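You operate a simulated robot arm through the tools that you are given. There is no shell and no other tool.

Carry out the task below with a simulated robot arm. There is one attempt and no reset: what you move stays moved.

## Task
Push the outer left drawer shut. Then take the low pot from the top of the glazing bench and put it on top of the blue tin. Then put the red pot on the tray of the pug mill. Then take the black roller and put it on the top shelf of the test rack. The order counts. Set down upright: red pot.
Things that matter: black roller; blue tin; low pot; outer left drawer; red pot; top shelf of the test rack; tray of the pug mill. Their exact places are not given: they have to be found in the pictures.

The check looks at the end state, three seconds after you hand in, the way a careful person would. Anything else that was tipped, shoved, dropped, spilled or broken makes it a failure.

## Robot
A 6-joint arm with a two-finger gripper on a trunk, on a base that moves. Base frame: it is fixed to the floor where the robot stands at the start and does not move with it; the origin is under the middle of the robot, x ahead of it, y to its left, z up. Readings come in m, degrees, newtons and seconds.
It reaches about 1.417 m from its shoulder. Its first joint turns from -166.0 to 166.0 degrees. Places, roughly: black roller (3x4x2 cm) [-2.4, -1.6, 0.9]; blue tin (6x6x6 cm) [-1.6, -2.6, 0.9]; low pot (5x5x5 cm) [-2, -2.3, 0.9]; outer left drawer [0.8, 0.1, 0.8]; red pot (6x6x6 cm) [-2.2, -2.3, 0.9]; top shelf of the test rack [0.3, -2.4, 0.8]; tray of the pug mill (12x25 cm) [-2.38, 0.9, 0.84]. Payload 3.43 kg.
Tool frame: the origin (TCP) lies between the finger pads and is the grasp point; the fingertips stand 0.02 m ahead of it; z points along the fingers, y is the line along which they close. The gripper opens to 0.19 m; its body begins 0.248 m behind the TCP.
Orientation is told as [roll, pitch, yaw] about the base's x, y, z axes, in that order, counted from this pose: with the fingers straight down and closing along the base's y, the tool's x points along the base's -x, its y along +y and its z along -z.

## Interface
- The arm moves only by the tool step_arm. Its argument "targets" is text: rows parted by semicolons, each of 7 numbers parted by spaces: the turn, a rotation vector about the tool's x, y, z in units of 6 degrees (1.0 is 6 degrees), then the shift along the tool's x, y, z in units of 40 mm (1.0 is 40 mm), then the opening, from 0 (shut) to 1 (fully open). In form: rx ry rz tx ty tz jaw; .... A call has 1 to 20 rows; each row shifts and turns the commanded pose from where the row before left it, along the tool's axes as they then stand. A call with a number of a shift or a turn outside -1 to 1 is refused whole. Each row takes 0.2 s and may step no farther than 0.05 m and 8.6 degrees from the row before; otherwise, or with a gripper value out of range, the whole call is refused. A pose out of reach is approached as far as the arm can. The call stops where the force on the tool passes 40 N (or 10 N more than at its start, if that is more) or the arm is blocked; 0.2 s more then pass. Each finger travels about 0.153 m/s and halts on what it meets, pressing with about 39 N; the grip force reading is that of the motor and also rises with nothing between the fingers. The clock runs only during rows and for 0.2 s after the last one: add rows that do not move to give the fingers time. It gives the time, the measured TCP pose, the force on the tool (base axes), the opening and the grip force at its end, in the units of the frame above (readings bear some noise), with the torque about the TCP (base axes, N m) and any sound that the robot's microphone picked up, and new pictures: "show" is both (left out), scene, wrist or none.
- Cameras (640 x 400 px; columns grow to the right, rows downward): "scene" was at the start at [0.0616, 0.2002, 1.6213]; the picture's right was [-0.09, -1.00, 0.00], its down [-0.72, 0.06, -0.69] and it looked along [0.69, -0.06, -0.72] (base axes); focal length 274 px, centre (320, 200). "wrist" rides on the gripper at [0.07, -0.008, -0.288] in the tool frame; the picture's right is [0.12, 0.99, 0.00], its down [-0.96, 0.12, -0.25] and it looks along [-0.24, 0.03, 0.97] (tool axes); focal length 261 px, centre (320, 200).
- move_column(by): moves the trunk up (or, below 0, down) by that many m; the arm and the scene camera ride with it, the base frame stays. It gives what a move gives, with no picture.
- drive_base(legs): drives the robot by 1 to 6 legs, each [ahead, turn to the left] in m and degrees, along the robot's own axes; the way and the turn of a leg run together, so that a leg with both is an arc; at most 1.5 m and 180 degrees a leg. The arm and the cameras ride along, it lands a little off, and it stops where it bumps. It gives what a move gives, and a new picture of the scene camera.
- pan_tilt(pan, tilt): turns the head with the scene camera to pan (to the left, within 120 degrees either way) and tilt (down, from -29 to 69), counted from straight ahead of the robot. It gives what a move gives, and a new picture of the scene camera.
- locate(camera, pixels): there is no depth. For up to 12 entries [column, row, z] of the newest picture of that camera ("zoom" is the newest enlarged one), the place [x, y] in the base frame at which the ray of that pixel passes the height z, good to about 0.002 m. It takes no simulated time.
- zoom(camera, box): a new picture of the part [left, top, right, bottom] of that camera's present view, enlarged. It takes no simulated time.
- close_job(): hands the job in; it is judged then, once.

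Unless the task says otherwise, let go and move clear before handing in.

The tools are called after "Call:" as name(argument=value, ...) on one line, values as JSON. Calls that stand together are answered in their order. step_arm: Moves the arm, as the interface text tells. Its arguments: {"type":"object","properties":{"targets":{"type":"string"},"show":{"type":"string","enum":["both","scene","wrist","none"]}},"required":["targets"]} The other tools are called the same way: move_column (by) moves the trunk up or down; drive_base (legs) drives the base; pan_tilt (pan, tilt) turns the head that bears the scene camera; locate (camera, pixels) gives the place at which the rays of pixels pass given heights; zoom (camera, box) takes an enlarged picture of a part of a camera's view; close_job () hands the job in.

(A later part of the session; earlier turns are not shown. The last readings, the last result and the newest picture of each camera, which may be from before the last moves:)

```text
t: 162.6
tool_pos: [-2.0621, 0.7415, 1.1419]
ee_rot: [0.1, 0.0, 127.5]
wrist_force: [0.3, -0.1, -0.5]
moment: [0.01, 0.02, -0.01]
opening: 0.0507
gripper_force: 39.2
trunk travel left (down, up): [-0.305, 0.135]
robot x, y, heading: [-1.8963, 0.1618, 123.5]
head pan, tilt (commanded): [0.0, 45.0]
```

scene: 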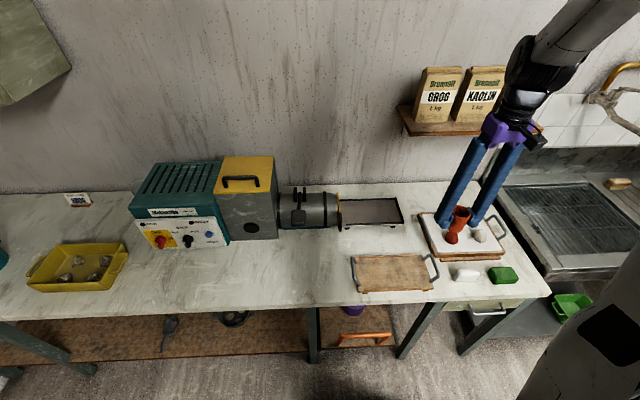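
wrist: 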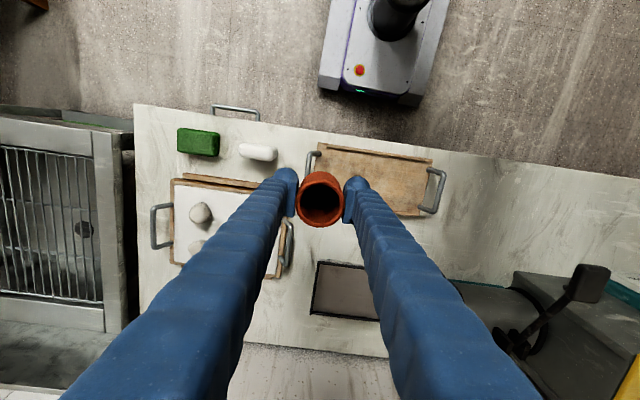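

The wrist picture shows the tray beyond the held pot, with its right end at (316,262)–(310,312) and the rest hidden by a finger. I'll locate it here and compare it with the scene view to fix its height.

Call:
locate(camera="wrist", pixels=[[317, 262, 0.84], [311, 313, 0.84], [317, 262, 0.86], [311, 313, 0.86], [368, 269, 0.84], [245, 343, 0.81], [388, 357, 0.81]])

Call:
zoom(camera="scene", box=[320, 170, 430, 240])

Call:
zoom(camera="wrist", box=[280, 240, 400, 340])

```text
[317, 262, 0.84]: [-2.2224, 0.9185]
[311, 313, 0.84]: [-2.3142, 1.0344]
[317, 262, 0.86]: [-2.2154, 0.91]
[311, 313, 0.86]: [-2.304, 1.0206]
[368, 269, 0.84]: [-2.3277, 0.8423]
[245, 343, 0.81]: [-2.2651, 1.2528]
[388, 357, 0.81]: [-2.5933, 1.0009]
```

```text
5.71 times, centred on (375, 205) of scene
```

zoom: 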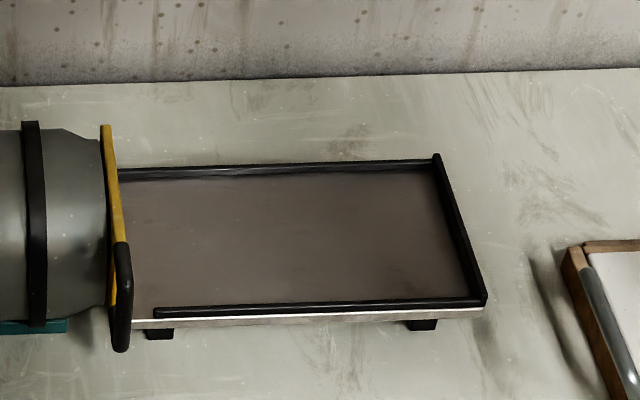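

```text
4.00 times, centred on (340, 290) of wrist
```

zoom: 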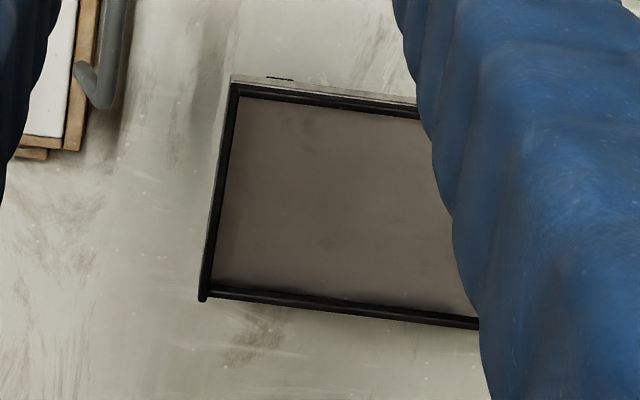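

Both views agree that the tray's surface is at z≈0.84, with thin black rims. I'll aim for (-2.388,0.870), left of centre and a little toward the front, to stay clear of the shelf. I'll move sideways first, then approach partway.

Call:
step_arm(targets="0 0 0 0 0.9 0.3 0; 0 0 0 0 0.9 0.3 0; 0 0 0 0 0.9 0.3 0; 0 0 0 0 0.9 0.3 0; 0 0 0 0 0.9 0.3 0; 0 0 0 -0.9 0 0.2 0; 0 0 0 -0.9 0 0.2 0; 0 0 0 -0.9 0 0.2 0; 0 0 0 -0.9 0 0.2 0; 0 0 0 0 0 0 0")

```text
t: 164.8
tool_pos: [-2.2944, 0.7457, 1.0503]
ee_rot: [0.0, 0.0, 127.6]
wrist_force: [0.2, 0.4, -0.1]
moment: [0.01, 0.06, 0.01]
opening: 0.0507
gripper_force: 38.8
trunk travel left (down, up): [-0.305, 0.135]
robot x, y, heading: [-1.8938, 0.1606, 123.5]
head pan, tilt (commanded): [0.0, 45.0]
```

scene: 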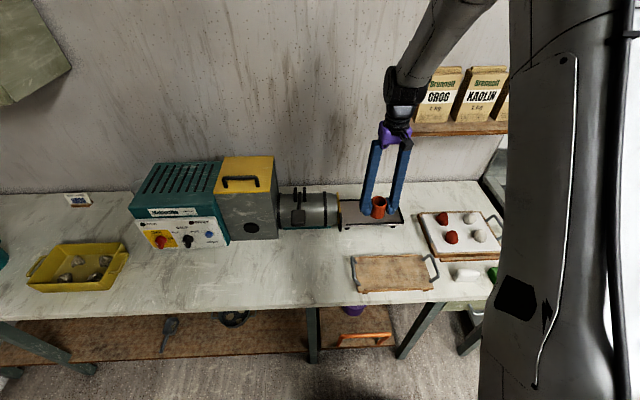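
wrist: 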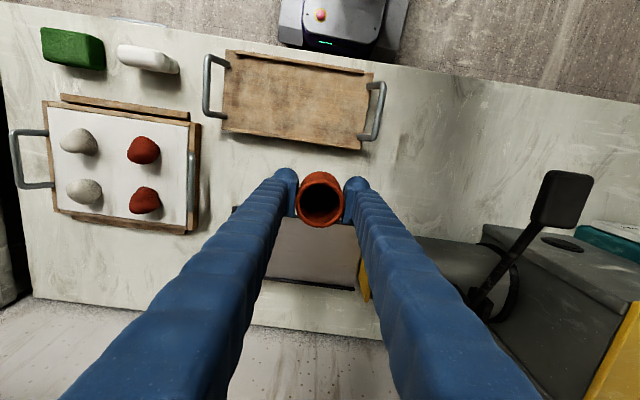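

The path is clear: the pot hangs at (320,200) with the tray just beyond and the yellow nozzle ring at (362,270) off to the side. I'll move the last 15 cm over the tray and lower partway.

Call:
step_arm(targets="0 0 0 -0.8 0 0 0; 0 0 0 -0.8 0 0 0; 0 0 0 -0.8 0 0.4 0; 0 0 0 -0.8 0 0.6 0; 0 0 0 -0.68 0 0.6 0; 0 0 0 0 0 0.5 0; 0 0 0 0 0 0 0")

Call:
zoom(camera="scene", box=[310, 130, 450, 240])

Call:
zoom(camera="wrist", box=[220, 130, 420, 290])

```text
t: 166.4
tool_pos: [-2.3871, 0.8699, 0.9669]
ee_rot: [0.0, 0.0, 127.5]
wrist_force: [0.3, -0.1, -0.6]
moment: [0.0, 0.01, -0.02]
opening: 0.0508
gripper_force: 38.8
trunk travel left (down, up): [-0.305, 0.135]
robot x, y, heading: [-1.8965, 0.1598, 123.6]
head pan, tilt (commanded): [0.0, 45.0]
```

scene: 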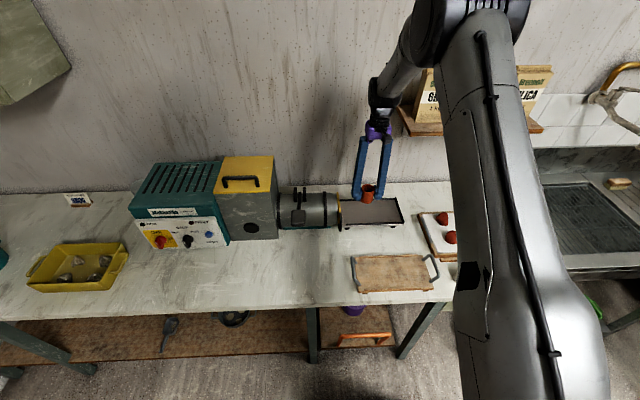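
wrist: 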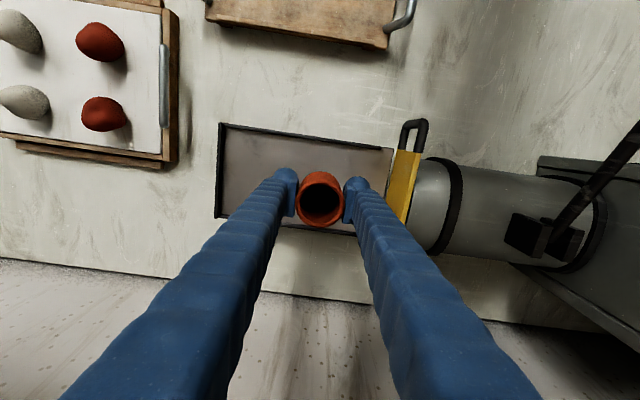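

```text
3.64 times, centred on (380, 185) of scene
```

zoom: 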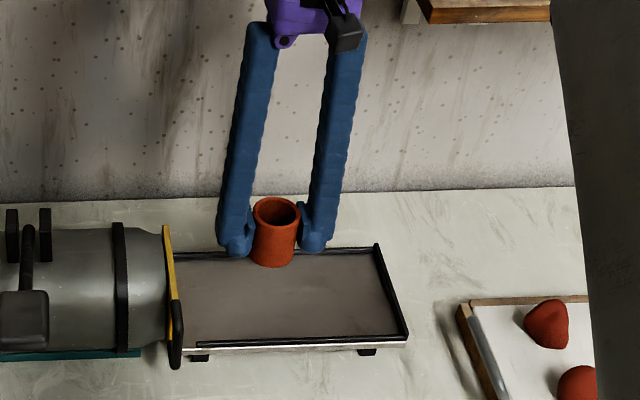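

```text
2.50 times, centred on (320, 210) of wrist
```

zoom: 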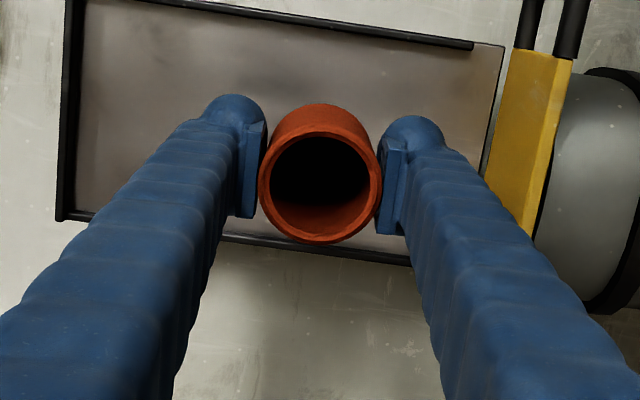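

The pot hangs over the tray's middle: in the wrist zoom its landing spot is around (320,120), with rims well away on all sides. I'll lower to about 1 cm above, then creep down to contact.

Call:
step_arm(targets="0 0 0 0 0 0.6 0; 0 0 0 0 0 0.6 0; 0 0 0 0 0 0.5 0; 0 0 0 0 0 0.3 0; 0 0 0 0 0 0 0", show="none")

Call:
zoom(camera="scene", box=[330, 160, 430, 240])

Call:
step_arm(targets="0 0 0 0 0 0.06 0; 0 0 0 0 0 0 0", show="none")

Call:
step_arm(targets="0 0 0 0 0 0.06 0; 0 0 0 0 0 0 0", show="none")

```text
t: 167.6
tool_pos: [-2.3882, 0.8681, 0.8862]
ee_rot: [0.1, 0.0, 127.4]
wrist_force: [-0.9, 1.1, -0.9]
moment: [0.0, 0.01, -0.03]
opening: 0.051
gripper_force: 38.7
trunk travel left (down, up): [-0.305, 0.135]
robot x, y, heading: [-1.8979, 0.1588, 123.7]
head pan, tilt (commanded): [0.0, 45.0]
```

```text
5.00 times, centred on (380, 200) of scene
```

zoom: 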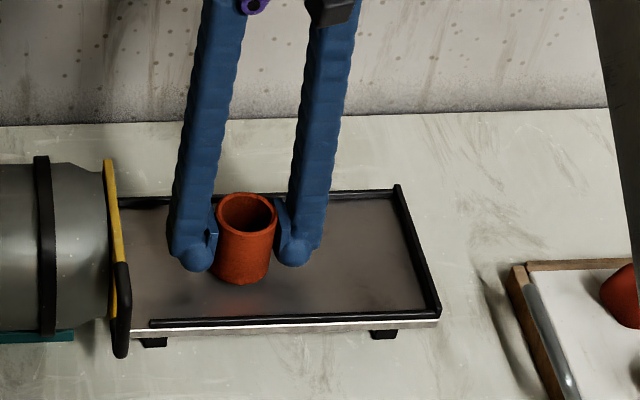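

```text
t: 168.2
tool_pos: [-2.3886, 0.8678, 0.8838]
ee_rot: [0.0, -0.1, 127.5]
wrist_force: [0.3, 0.6, -1.7]
moment: [0.01, -0.02, 0.01]
opening: 0.0509
gripper_force: 38.7
trunk travel left (down, up): [-0.305, 0.135]
robot x, y, heading: [-1.8912, 0.1621, 123.5]
head pan, tilt (commanded): [0.0, 45.0]
```

```text
t: 168.8
tool_pos: [-2.3874, 0.8688, 0.882]
ee_rot: [-0.1, 0.0, 127.5]
wrist_force: [0.1, -0.4, -0.2]
moment: [-0.02, 0.03, 0.01]
opening: 0.0509
gripper_force: 39.4
trunk travel left (down, up): [-0.305, 0.135]
robot x, y, heading: [-1.8949, 0.1605, 123.6]
head pan, tilt (commanded): [0.0, 45.0]
```

No contact yet at z=0.882, and the pot is upright just above the tray surface. I'll keep creeping down in 2 mm steps.

Call:
step_arm(targets="0 0 0 0 0 0.06 0; 0 0 0 0 0 0 0", show="none")

Call:
step_arm(targets="0 0 0 0 0 0.05 0; 0 0 0 0 0 0 0", show="none")

Call:
step_arm(targets="0 0 0 0 0 0.05 0; 0 0 0 0 0 0 0", show="none")

```text
t: 169.4
tool_pos: [-2.387, 0.8686, 0.8791]
ee_rot: [0.0, 0.0, 127.5]
wrist_force: [-0.4, 0.3, -1.4]
moment: [0.0, 0.0, -0.02]
opening: 0.0508
gripper_force: 39.1
trunk travel left (down, up): [-0.305, 0.135]
robot x, y, heading: [-1.894, 0.1599, 123.4]
head pan, tilt (commanded): [0.0, 45.0]
```

```text
t: 170.0
tool_pos: [-2.3872, 0.8688, 0.8775]
ee_rot: [0.0, 0.0, 127.6]
wrist_force: [-0.1, -0.3, -0.1]
moment: [0.02, -0.01, -0.01]
opening: 0.051
gripper_force: 39.0
trunk travel left (down, up): [-0.305, 0.135]
robot x, y, heading: [-1.8987, 0.1612, 123.6]
head pan, tilt (commanded): [0.0, 45.0]
```

```text
t: 170.6
tool_pos: [-2.3885, 0.8687, 0.8768]
ee_rot: [0.0, -0.2, 127.5]
wrist_force: [0.3, -0.3, 11.1]
moment: [-0.19, -0.04, 0.03]
opening: 0.0507
gripper_force: 39.4
trunk travel left (down, up): [-0.305, 0.135]
robot x, y, heading: [-1.8989, 0.1584, 123.2]
head pan, tilt (commanded): [0.0, 45.0]
```

Contact: the upward force is 11 N at z=0.877, so the pot stands on the tray. I'll open the fingers and check before rising.

Call:
step_arm(targets="0 0 0 0 0 0 0.28; 0 0 0 0 0 0 0.31; 0 0 0 0 0 0 0.34; 0 0 0 0 0 0 0.36; 0 0 0 0 0 0 0.36")

Call:
zoom(camera="scene", box=[330, 160, 430, 240])

```text
t: 171.8
tool_pos: [-2.3876, 0.8678, 0.8758]
ee_rot: [0.0, -0.2, 127.5]
wrist_force: [-0.1, 0.5, -0.6]
moment: [-0.02, -0.01, -0.02]
opening: 0.0684
gripper_force: 0.0
trunk travel left (down, up): [-0.305, 0.135]
robot x, y, heading: [-1.8949, 0.1591, 123.6]
head pan, tilt (commanded): [0.0, 45.0]
```

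scene: 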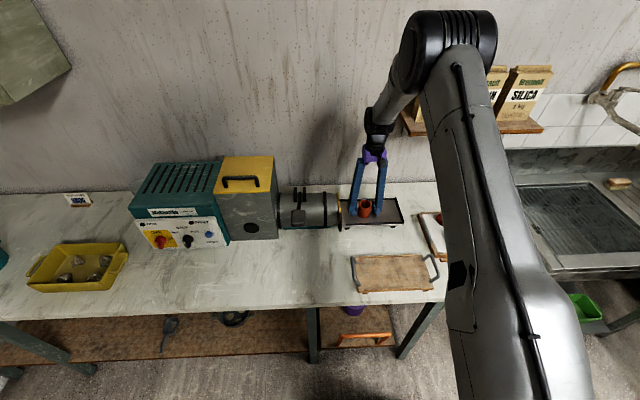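
wrist: 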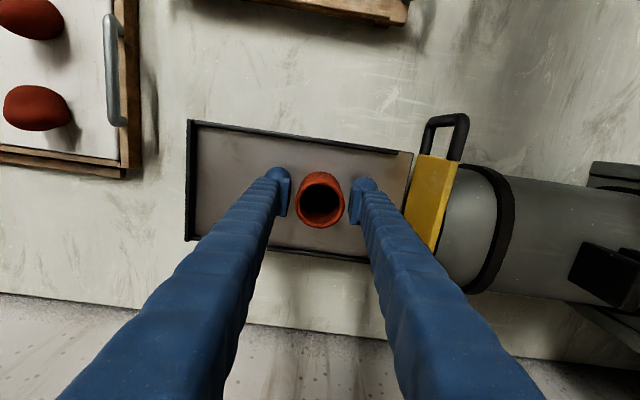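

```text
5.00 times, centred on (380, 200) of scene
```

zoom: 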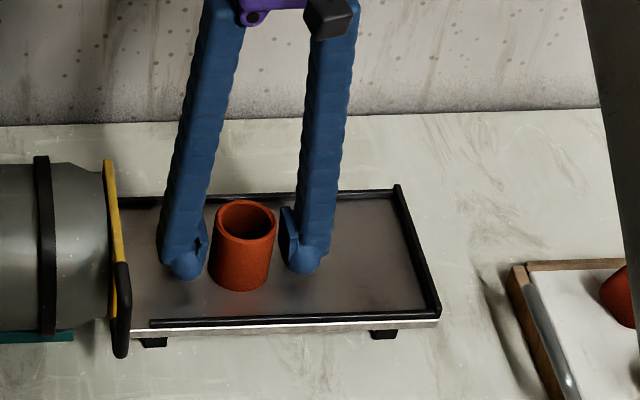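

The red pot stands upright and free between the open fingers. I'll rise straight up, then retract toward the robot the way I came.

Call:
step_arm(targets="0 0 0 0 0 -0.3 0.36; 0 0 0 0 0 -0.6 0.36; 0 0 0 0 0 -0.9 0.36; 0 0 0 0 0 -0.9 0.36; 0 0 0 0 0 -0.9 0.36; 0 0 0 0 0 -0.5 0.36; 0 0 0 0.9 0 0 0.36; 0 0 0 0.9 0 0 0.36; 0 0 0 0.9 0 0 0.36; 0 0 0 0.9 0 -0.3 0.36; 0 0 0 0.9 0 -0.3 0.36; 0 0 0 0.9 0 -0.3 0.36; 0 0 0 0.9 0 -0.3 0.36; 0 0 0 0.9 0 -0.3 0.36; 0 0 0 0 0 0 0.36")

Call:
zoom(camera="scene", box=[310, 150, 450, 250])

```text
t: 175.0
tool_pos: [-2.2113, 0.6422, 1.0989]
ee_rot: [0.0, -0.1, 127.5]
wrist_force: [0.1, -0.6, 0.6]
moment: [-0.04, -0.03, 0.01]
opening: 0.0683
gripper_force: 0.0
trunk travel left (down, up): [-0.305, 0.135]
robot x, y, heading: [-1.8952, 0.1637, 123.4]
head pan, tilt (commanded): [0.0, 45.0]
```

scene: 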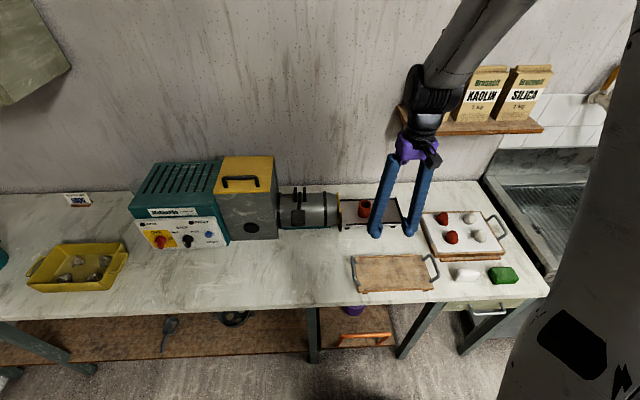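
wrist: 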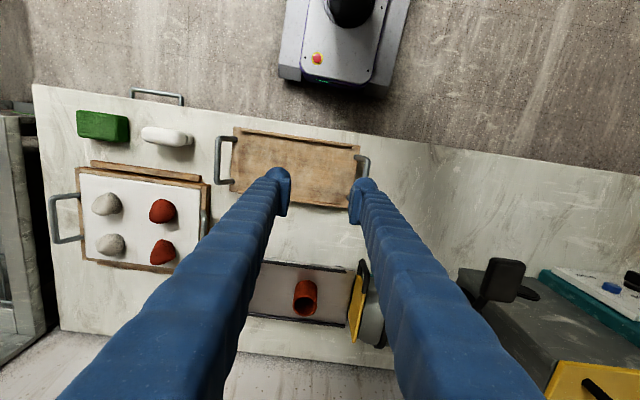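

```text
4.00 times, centred on (380, 200) of scene
```

zoom: 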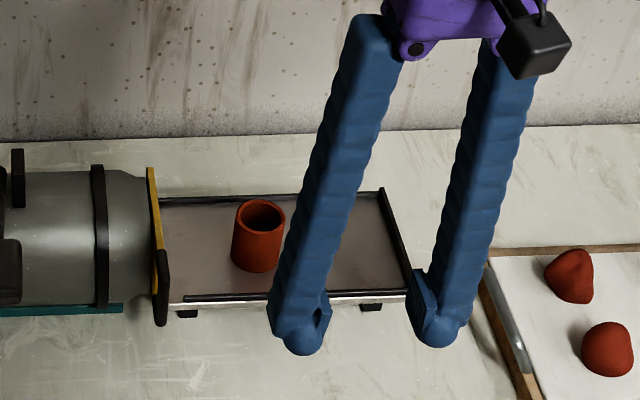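

The red pot is standing on the tray by itself, well inside the rims. Next is the black roller at the near end of the glazing bench: I'll turn right 22° and reverse about 1.2 m into the corridor.

Call:
drive_base(legs=[[-0.15, 0], [0, -22], [-1.05, 0]])

Call:
pan_tilt(pan=90, tilt=40)

```text
t: 185.1
tool_pos: [-1.7229, -0.3984, 1.0984]
ee_rot: [-0.1, -0.1, 106.1]
wrist_force: [0.3, 0.6, 0.2]
moment: [0.03, 0.01, 0.02]
opening: 0.0683
gripper_force: 0.1
trunk travel left (down, up): [-0.305, 0.135]
robot x, y, heading: [-1.6056, -0.96, 101.9]
head pan, tilt (commanded): [0.0, 45.0]
```

scene: 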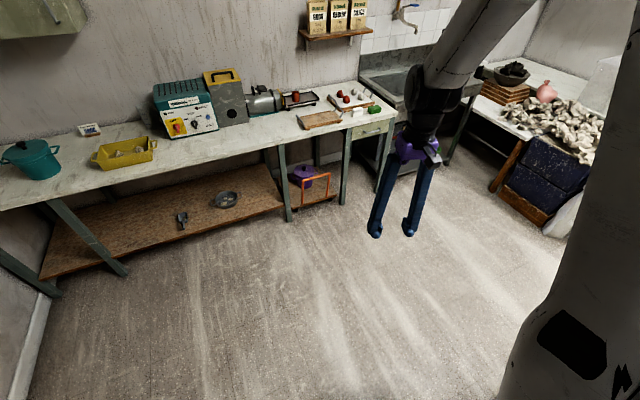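

```text
t: 186.7
tool_pos: [-1.7231, -0.3965, 1.0996]
ee_rot: [0.0, -0.1, 106.1]
wrist_force: [0.3, 0.1, 0.9]
moment: [0.02, -0.02, 0.0]
opening: 0.0683
gripper_force: 0.1
trunk travel left (down, up): [-0.305, 0.135]
robot x, y, heading: [-1.6032, -0.9588, 102.2]
head pan, tilt (commanded): [90.0, 40.0]
```

scene: 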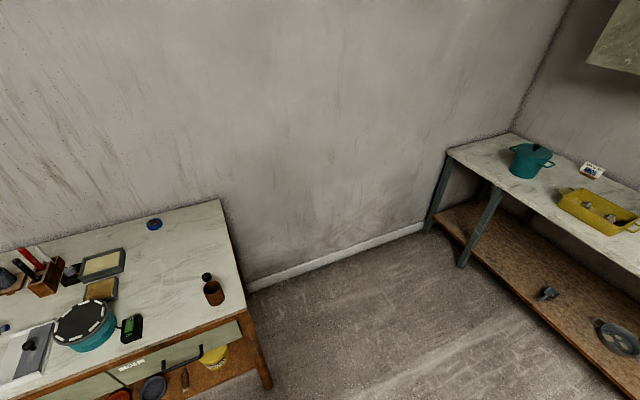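

I'm at N≈−1.86, beside the glazing bench's near end; the roller shows at (206,277) just behind the brown cup at (213,292). I'll turn left in two shorter turns to face the bench.

Call:
drive_base(legs=[[0, 55], [0, 55]])

Call:
pan_tilt(pan=0, tilt=45)

Call:
zoom(camera="scene", box=[200, 100, 460, 260])

```text
t: 192.4
tool_pos: [-2.1817, -0.8983, 1.0996]
ee_rot: [0.0, -0.1, 178.1]
wrist_force: [-0.3, 1.3, 0.2]
moment: [-0.28, -0.08, 0.02]
opening: 0.0685
gripper_force: 0.1
trunk travel left (down, up): [-0.305, 0.135]
robot x, y, heading: [-1.597, -0.8832, 176.7]
head pan, tilt (commanded): [90.0, 40.0]
stopped in leg 2: the robot was blocked; the commanded pose is now the measured one
```

scene: 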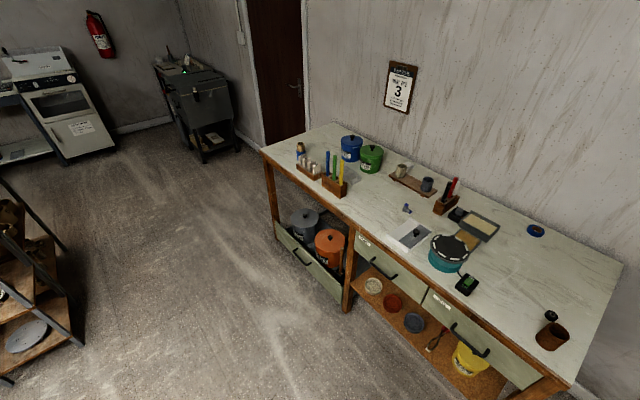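

```text
t: 194.1
tool_pos: [-2.1813, -0.8993, 1.1006]
ee_rot: [-0.1, -0.1, 178.2]
wrist_force: [0.3, -0.1, -0.2]
moment: [0.01, 0.04, -0.04]
opening: 0.0684
gripper_force: 0.0
trunk travel left (down, up): [-0.305, 0.135]
robot x, y, heading: [-1.5937, -0.8863, 176.2]
head pan, tilt (commanded): [0.0, 45.0]
```

scene: 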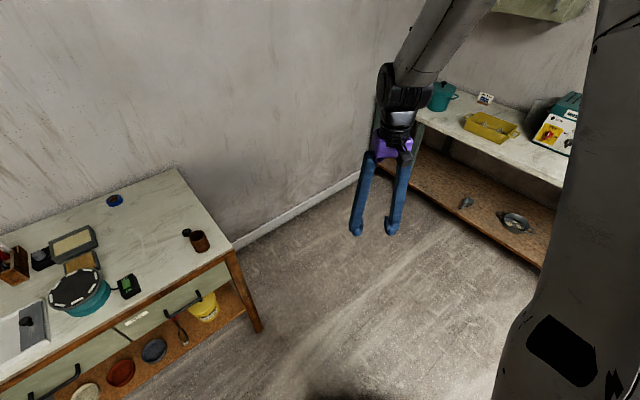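

```text
2.46 times, centred on (330, 180) of scene
```

zoom: 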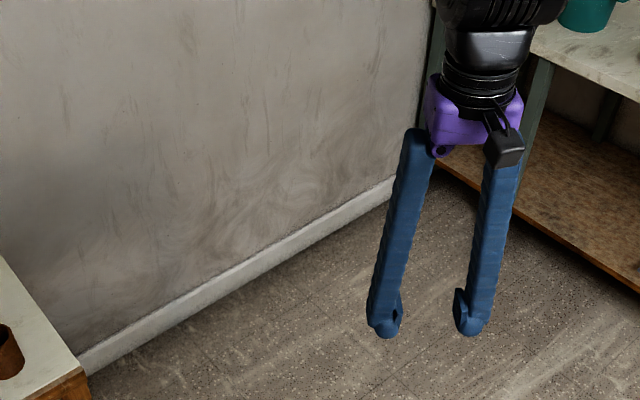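

The turn drifted and stopped at 176°, so I'll limit each call to about 50° in total. I'll turn the remaining 40° left to face the bench squarely.

Call:
drive_base(legs=[[0, 39.5]])

Call:
zoom(camera="scene", box=[240, 120, 440, 260])

```text
t: 197.2
tool_pos: [-2.0398, -1.264, 1.1002]
ee_rot: [0.0, -0.1, -142.8]
wrist_force: [-0.2, 0.1, -0.3]
moment: [0.0, 0.01, 0.03]
opening: 0.0687
gripper_force: 0.0
trunk travel left (down, up): [-0.305, 0.135]
robot x, y, heading: [-1.6248, -0.8467, -144.6]
head pan, tilt (commanded): [0.0, 45.0]
```

scene: 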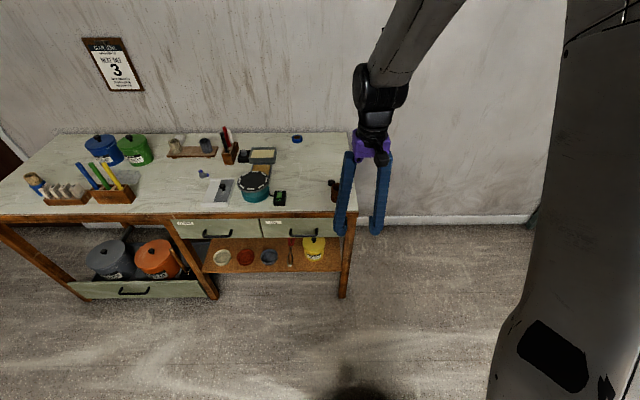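

```text
2.86 times, centred on (340, 190) of scene
```

zoom: 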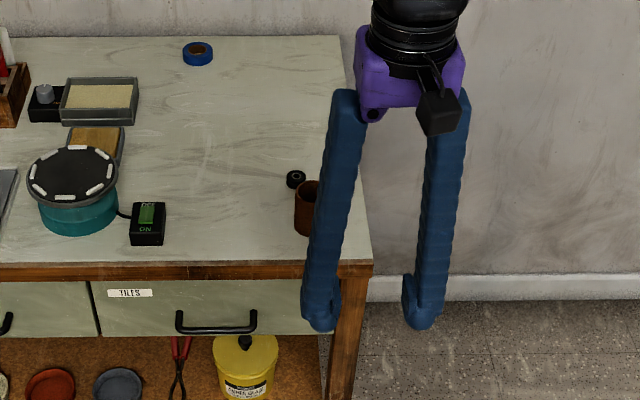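

I'm now facing the bench, and the roller shows at (295,179) in the zoom, just behind the brown cup. I'll drive 0.18 m closer and locate it.

Call:
drive_base(legs=[[0.18, 0]])

Call:
zoom(camera="scene", box=[280, 150, 380, 220])

```text
t: 199.0
tool_pos: [-2.1884, -1.3688, 1.0992]
ee_rot: [-0.2, 0.0, -142.8]
wrist_force: [-0.8, -0.7, -0.2]
moment: [0.1, -0.04, 0.0]
opening: 0.0684
gripper_force: 0.1
trunk travel left (down, up): [-0.305, 0.135]
robot x, y, heading: [-1.7711, -0.9539, -145.0]
head pan, tilt (commanded): [0.0, 45.0]
```

scene: 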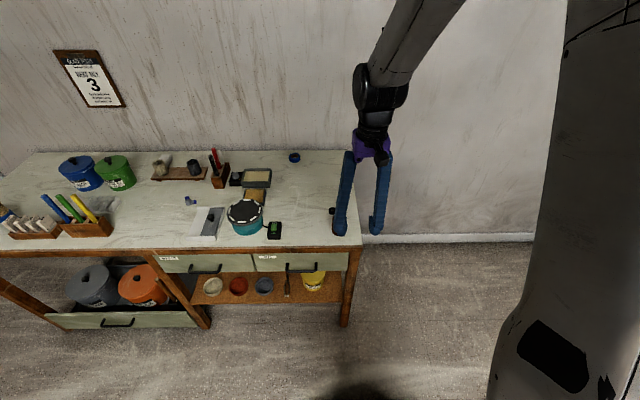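

```text
5.71 times, centred on (330, 185) of scene
```

zoom: 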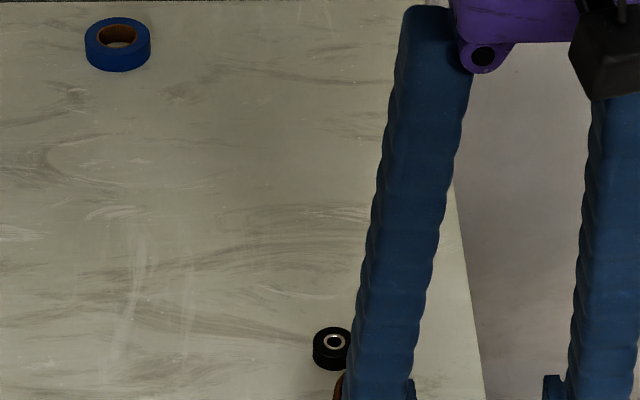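

The roller is a small black wheel with a silver hub at (332,348), lying flat. I'll bring the wrist camera over it for an overhead look, at a safe height above the brown cup.

Call:
step_arm(targets="0 0 0 -0.83 0.25 -0.15 0.4; 0 0 0 -0.83 0.25 -0.15 0.4; 0 0 0 -0.83 0.25 -0.15 0.4; 0 0 0 -0.83 0.25 0 0.4; 0 0 0 -0.83 0.25 0 0.4; 0 0 0 -0.83 0.25 0 0.4; 0 0 0 0 0 0 0.4")

Call:
zoom(camera="wrist", box=[220, 110, 420, 290])

Call:
zoom(camera="scene", box=[290, 180, 380, 250])

```text
t: 200.6
tool_pos: [-2.3114, -1.5366, 1.1219]
ee_rot: [0.0, -0.1, -142.9]
wrist_force: [0.1, 0.8, 0.2]
moment: [0.01, 0.0, 0.01]
opening: 0.076
gripper_force: 0.0
trunk travel left (down, up): [-0.305, 0.135]
robot x, y, heading: [-1.7672, -0.9539, -145.0]
head pan, tilt (commanded): [0.0, 45.0]
```

scene: 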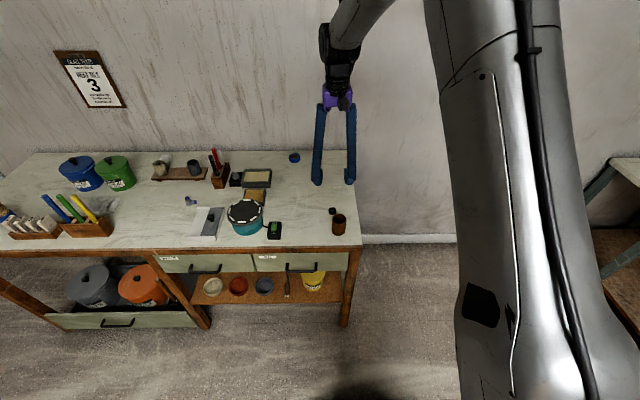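
wrist: 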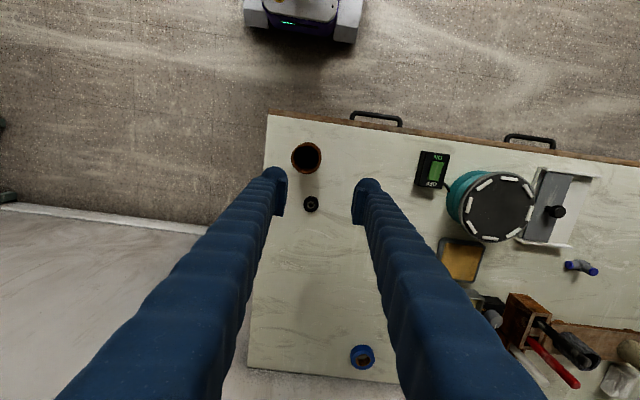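

```text
2.22 times, centred on (320, 200) of wrist
```

zoom: 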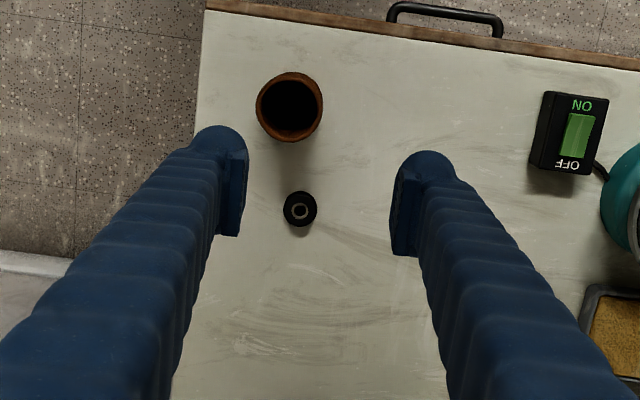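

```text
5.71 times, centred on (335, 215) of scene
```

zoom: 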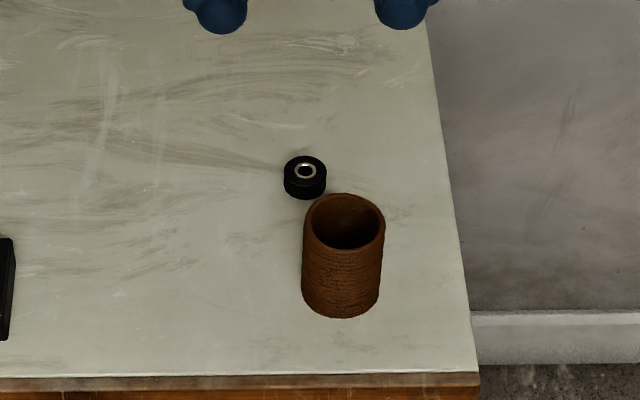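

The overhead view shows the roller at (300,209), lying flat with its hub up, about 6 cm from the brown cup. I'll locate it from both cameras.

Call:
locate(camera="zoom", pixels=[[305, 170, 0.878], [305, 170, 0.885], [283, 172, 0.878], [327, 172, 0.878], [344, 222, 0.94], [342, 300, 0.858], [305, 199, 0.858]])

Call:
zoom(camera="wrist", box=[270, 130, 370, 240])

Call:
locate(camera="wrist", pixels=[[311, 204, 0.878], [311, 204, 0.87]])

```text
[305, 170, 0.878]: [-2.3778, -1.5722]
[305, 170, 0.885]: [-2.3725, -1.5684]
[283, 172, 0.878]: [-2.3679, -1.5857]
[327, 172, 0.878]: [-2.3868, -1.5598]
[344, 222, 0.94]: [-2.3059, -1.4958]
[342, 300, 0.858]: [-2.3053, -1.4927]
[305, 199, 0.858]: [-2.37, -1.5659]
```

```text
3.64 times, centred on (320, 185) of wrist
```

zoom: 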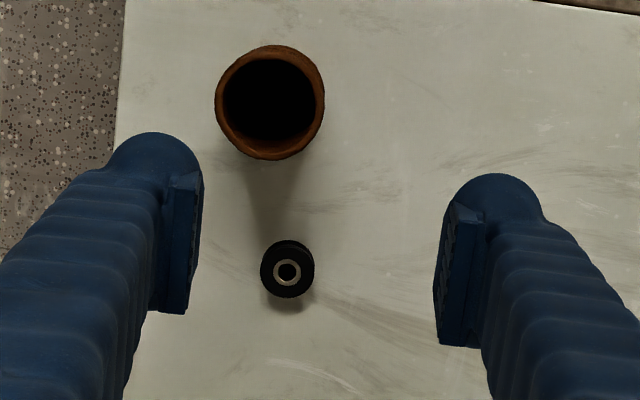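

```text
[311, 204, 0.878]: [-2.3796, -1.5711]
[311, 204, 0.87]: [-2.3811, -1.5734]
```

Both views agree: the roller's centre is (-2.379,-1.572), 3.2 cm across, with its top at z≈0.878. I'll move over it and descend partway, keeping about 5 cm from the brown cup.

Call:
step_arm(targets="0 0 0 -0.93 -0.15 0 0.37; 0 0 0 -0.93 -0.16 0 0.37; 0 0 0 0 0 0.9 0.37; 0 0 0 0 0 0.9 0.37; 0 0 0 0 0 0.9 0.37; 0 0 0 0 0 0.9 0.37; 0 0 0 0 0 0.9 0.37; 0 0 0 0 0 0 0.37")

Call:
zoom(camera="wrist", box=[240, 120, 400, 260])

```text
t: 202.4
tool_pos: [-2.3785, -1.5706, 0.9407]
ee_rot: [-0.1, -0.2, -142.9]
wrist_force: [0.5, -0.3, 0.6]
moment: [0.0, 0.04, -0.01]
opening: 0.0706
gripper_force: 0.1
trunk travel left (down, up): [-0.305, 0.135]
robot x, y, heading: [-1.771, -0.955, -145.1]
head pan, tilt (commanded): [0.0, 45.0]
```

scene: 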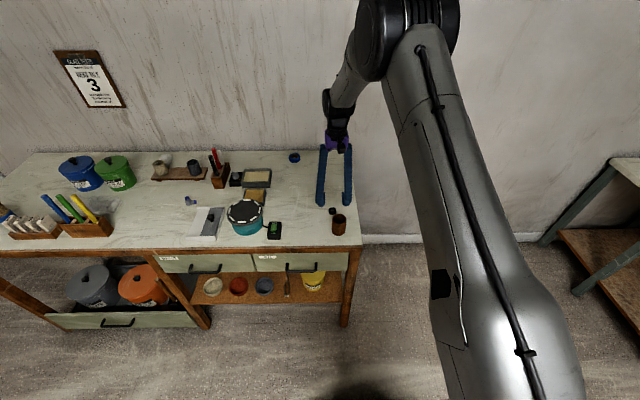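
wrist: 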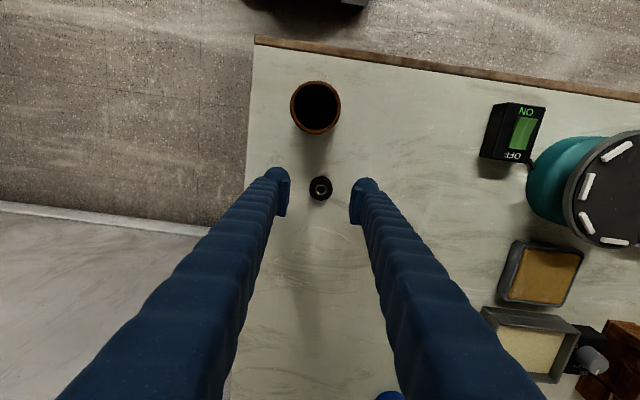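

```text
2.86 times, centred on (320, 190) of wrist
```

zoom: 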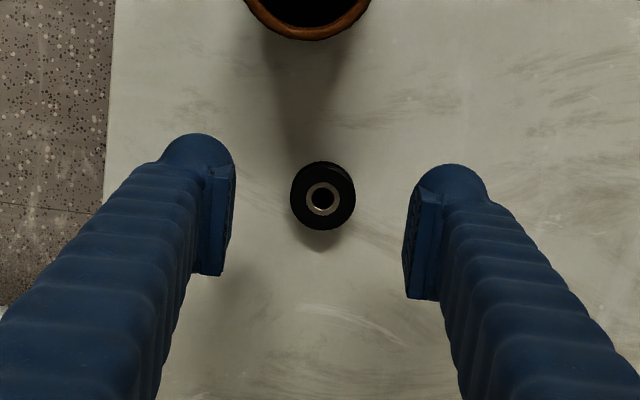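

Call:
locate(camera="zoom", pixels=[[322, 197, 0.878], [290, 197, 0.878], [355, 197, 0.878], [322, 229, 0.878], [322, 164, 0.878]])

```text
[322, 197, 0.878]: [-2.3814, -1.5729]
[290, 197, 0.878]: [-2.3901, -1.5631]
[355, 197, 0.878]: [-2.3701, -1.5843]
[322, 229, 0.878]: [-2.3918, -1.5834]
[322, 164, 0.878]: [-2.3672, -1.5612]
```

The roller is within 3 mm of the tool axis. I'll correct that and descend until the fingertips are just above the bench.

Call:
step_arm(targets="0 0 0 -0.065 0.02 0.5 0.33; 0 0 0 0 0 0.5 0.33; 0 0 0 0 0 0.35 0.33; 0 0 0 0 0 0.08 0.33; 0 0 0 0 0 0 0.33", show="wrist")

Call:
zoom(camera="scene", box=[300, 180, 370, 240])

Call:
zoom(camera="wrist", box=[240, 120, 400, 260])

```text
t: 203.6
tool_pos: [-2.3818, -1.5751, 0.8811]
ee_rot: [0.0, -0.1, -142.9]
wrist_force: [0.8, 0.2, 0.5]
moment: [0.02, -0.02, 0.02]
opening: 0.0629
gripper_force: 0.1
trunk travel left (down, up): [-0.305, 0.135]
robot x, y, heading: [-1.7751, -0.9572, -145.0]
head pan, tilt (commanded): [0.0, 45.0]
```

wrist: 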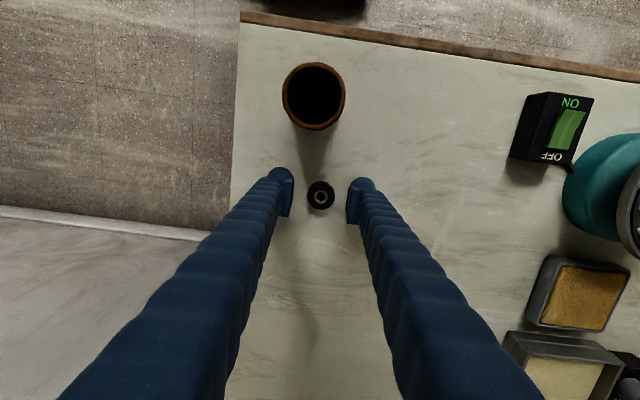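

```text
6.67 times, centred on (335, 210) of scene
```

zoom: 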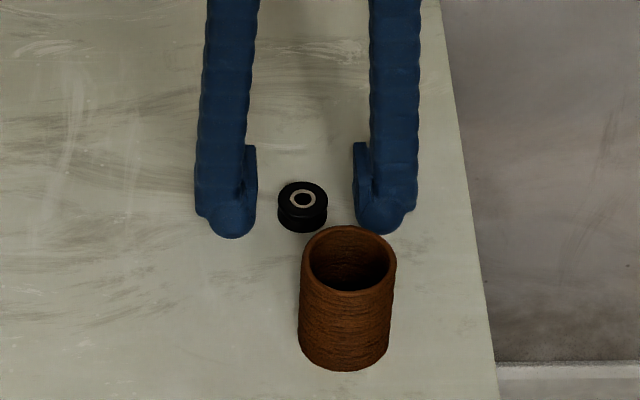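

```text
2.86 times, centred on (320, 190) of wrist
```

zoom: 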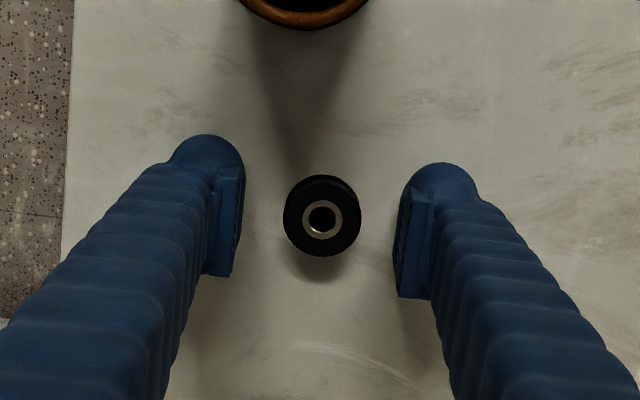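

The roller sits between the pads with the fingertips just off the bench, and no contact force. I'll close on it.

Call:
step_arm(targets="0 0 0 0 0 0 0.26; 0 0 0 0 0 0 0.2; 0 0 0 0 0 0 0.15; 0 0 0 0 0 0 0.08; 0 0 0 0 0 0 0; 0 0 0 0 0 0 0", show="wrist")

Call:
zoom(camera="wrist", box=[240, 120, 400, 260])

```text
t: 205.0
tool_pos: [-2.3795, -1.5742, 0.882]
ee_rot: [0.0, -0.1, -142.9]
wrist_force: [-0.7, 0.8, 1.0]
moment: [0.0, -0.01, 0.0]
opening: 0.0312
gripper_force: 39.5
trunk travel left (down, up): [-0.305, 0.135]
robot x, y, heading: [-1.7709, -0.9496, -145.2]
head pan, tilt (commanded): [0.0, 45.0]
```

wrist: 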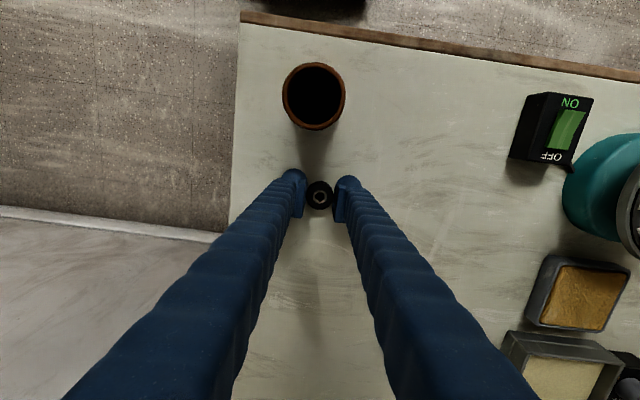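

```text
2.86 times, centred on (320, 190) of wrist
```

zoom: 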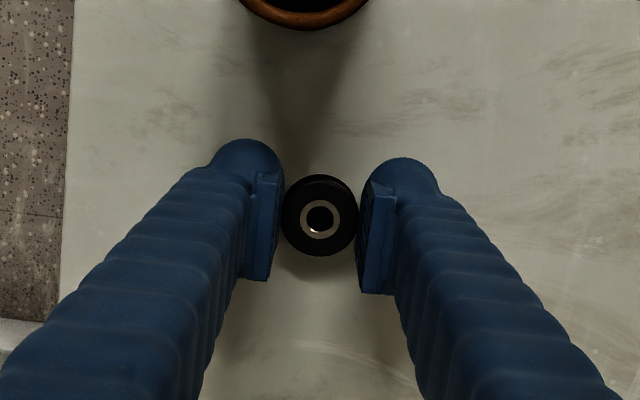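

The roller is gripped at 0.031 m with 39 N. I'll lift it straight up.

Call:
step_arm(targets="0 0 0 0 0 -0.3 0; 0 0 0 0 0 -0.6 0; 0 0 0 0 0 -0.8 0; 0 0 0 0 0 -0.9 0; 0 0 0 0 0 -0.9 0; 0 0 0 0 0 -0.9 0; 0 0 0 0 0 -0.6 0; 0 0 0 0 0 0 0")

Call:
zoom(camera="wrist", box=[240, 120, 400, 260])

```text
t: 206.8
tool_pos: [-2.3799, -1.5738, 1.0821]
ee_rot: [-0.1, 0.0, -143.0]
wrist_force: [-0.6, 0.5, -0.4]
moment: [0.0, 0.0, -0.01]
opening: 0.0314
gripper_force: 39.0
trunk travel left (down, up): [-0.305, 0.135]
robot x, y, heading: [-1.7686, -0.9528, -145.0]
head pan, tilt (commanded): [0.0, 45.0]
```

scene: 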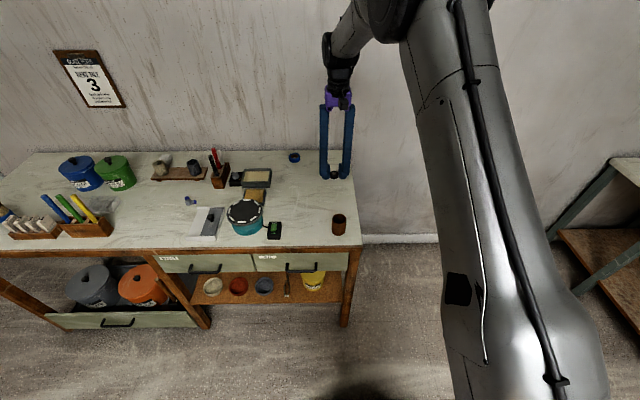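
wrist: 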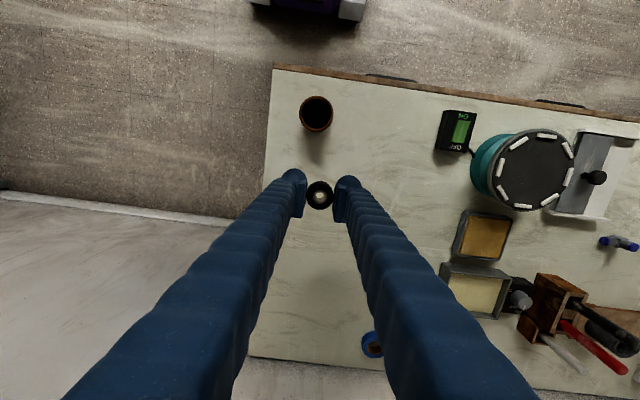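

```text
2.86 times, centred on (320, 190) of wrist
```

zoom: 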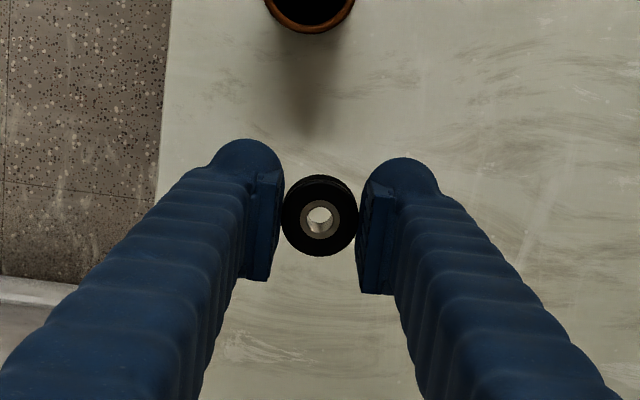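

The roller is held securely and nothing nearby moved. I'll tuck the arm back over the bench's front edge and then turn toward the rack in small turns.

Call:
step_arm(targets="0 0 0 0.9 -0.1 -0.2 0; 0 0 0 0.95 -0.15 -0.2 0; 0 0 0 0.95 -0.15 -0.2 0; 0 0 0 0.95 -0.15 -0.2 0; 0 0 0 0.95 -0.15 0 0; 0 0 0 0.95 -0.15 0 0; 0 0 0 0.95 -0.15 0 0; 0 0 0 0.95 -0.15 0 0; 0 0 0 0 0 0 0", show="none")

Call:
drive_base(legs=[[0, 45]])

Call:
drive_base(legs=[[0, 45]])

```text
t: 208.8
tool_pos: [-2.1688, -1.3521, 1.1139]
ee_rot: [0.0, -0.1, -142.9]
wrist_force: [0.3, 0.3, 0.6]
moment: [0.04, -0.07, 0.02]
opening: 0.031
gripper_force: 38.5
trunk travel left (down, up): [-0.305, 0.135]
robot x, y, heading: [-1.7747, -0.9531, -144.8]
head pan, tilt (commanded): [0.0, 45.0]
```

```text
t: 212.3
tool_pos: [-1.7742, -1.5158, 1.1147]
ee_rot: [0.0, -0.1, -98.3]
wrist_force: [-0.4, 0.5, 0.2]
moment: [0.0, 0.02, -0.01]
opening: 0.0312
gripper_force: 38.9
trunk travel left (down, up): [-0.305, 0.135]
robot x, y, heading: [-1.8105, -0.9427, -100.6]
head pan, tilt (commanded): [0.0, 45.0]
```

scene: 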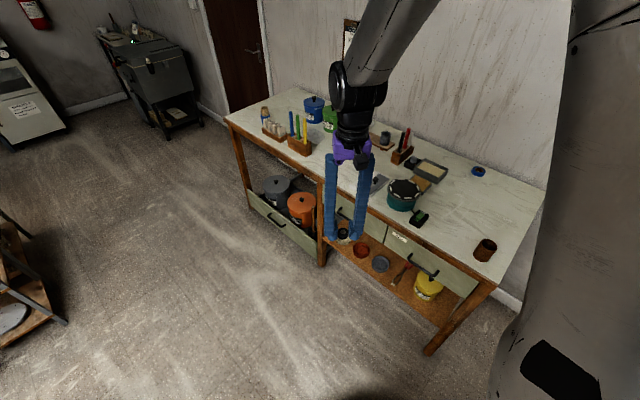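

```text
t: 215.8
tool_pos: [-1.3765, -1.3141, 1.1142]
ee_rot: [0.0, -0.1, -52.5]
wrist_force: [-0.5, 0.1, 0.6]
moment: [0.03, 0.0, 0.01]
opening: 0.0312
gripper_force: 39.7
trunk travel left (down, up): [-0.305, 0.135]
robot x, y, heading: [-1.853, -0.9748, -54.6]
head pan, tilt (commanded): [0.0, 45.0]
```

scene: 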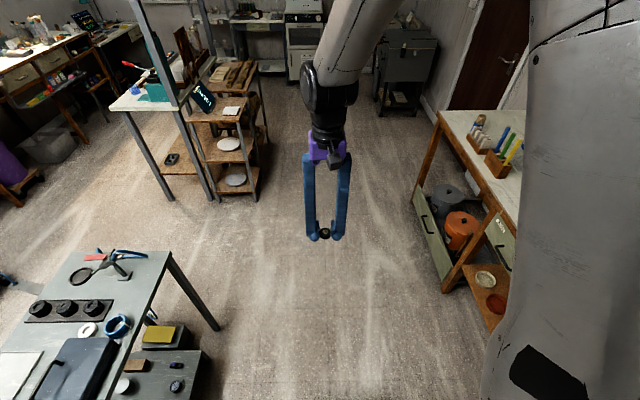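

I'm facing along the corridor, with the rack at (230,140) on the left and the bench on the right. I'll zoom in on the rack to see what's on its top shelf.

Call:
zoom(camera="scene", box=[160, 40, 300, 210])

Call:
locate(camera="zoom", pixels=[[320, 200, 0.8]])

Call:
locate(camera="scene", pixels=[[212, 200, 0], [252, 197, 0], [268, 142, 0], [174, 200, 0], [190, 122, 0.8], [248, 125, 0.8], [214, 63, 0.8], [258, 62, 0.8]])

```text
2.35 times, centred on (230, 125) of scene
```

zoom: 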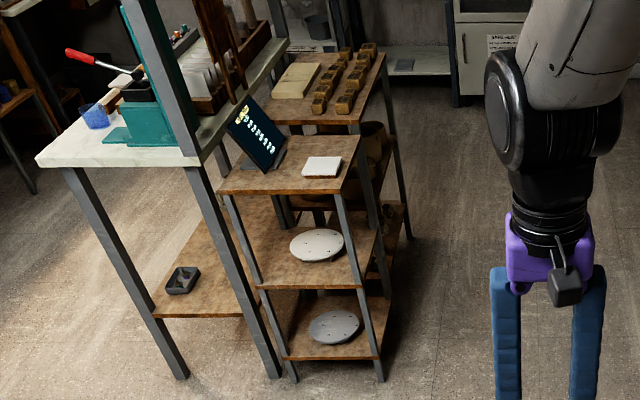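

```text
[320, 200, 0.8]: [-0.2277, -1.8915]
```

```text
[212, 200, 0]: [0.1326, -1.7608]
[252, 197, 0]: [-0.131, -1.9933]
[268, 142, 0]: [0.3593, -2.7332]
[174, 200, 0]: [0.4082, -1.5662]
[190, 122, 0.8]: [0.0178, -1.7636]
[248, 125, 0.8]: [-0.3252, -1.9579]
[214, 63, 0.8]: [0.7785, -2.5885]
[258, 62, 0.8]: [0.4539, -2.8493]
```

There are actually two stands: the near one holds a tablet and a white tile, and the farther one has boards and small brown test cups. The stated place (0.3,-2.4) fits the farther one. I'll drive 1.2 m along the corridor and look again.

Call:
drive_base(legs=[[1.2, 0]])

Call:
pan_tilt(pan=30, tilt=35)

Call:
zoom(camera="scene", box=[160, 60, 460, 280])

```text
t: 224.0
tool_pos: [-0.7144, -2.2994, 1.1142]
ee_rot: [0.0, 0.0, -53.8]
wrist_force: [0.2, -1.5, -0.4]
moment: [0.0, -0.01, 0.01]
opening: 0.0311
gripper_force: 38.6
trunk travel left (down, up): [-0.305, 0.135]
robot x, y, heading: [-1.1851, -1.9476, -55.9]
head pan, tilt (commanded): [0.0, 45.0]
```

scene: 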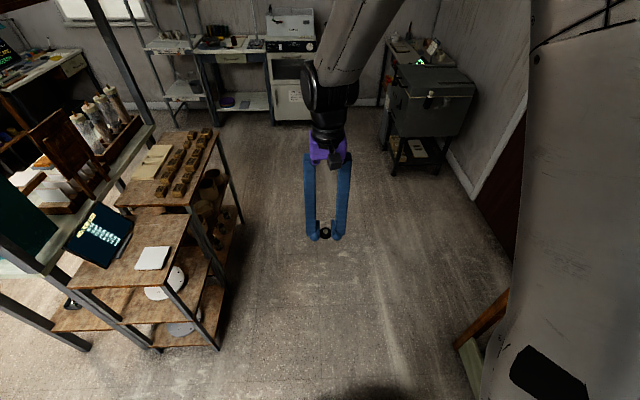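

```text
t: 224.9
tool_pos: [-0.7139, -2.2997, 1.1151]
ee_rot: [0.0, -0.1, -53.7]
wrist_force: [0.9, 0.3, -0.1]
moment: [-0.02, -0.01, 0.02]
opening: 0.031
gripper_force: 39.3
trunk travel left (down, up): [-0.305, 0.135]
robot x, y, heading: [-1.185, -1.9479, -56.1]
head pan, tilt (commanded): [30.0, 35.0]
```

scene: 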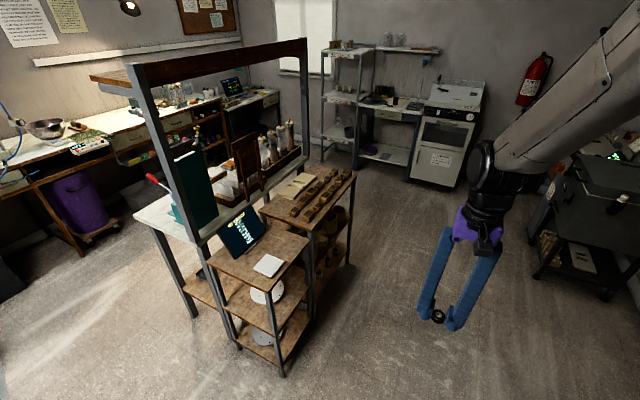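

```text
1.82 times, centred on (310, 170) of scene
```

zoom: 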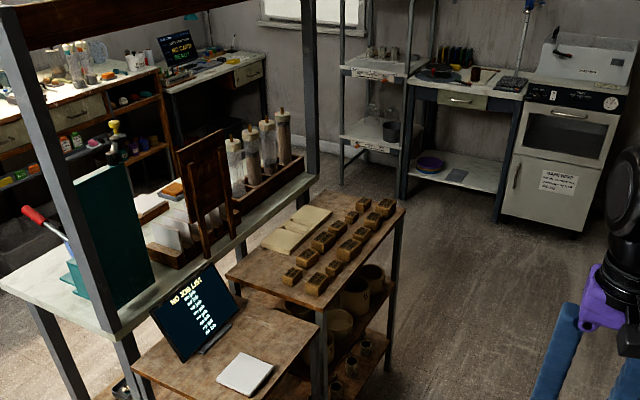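

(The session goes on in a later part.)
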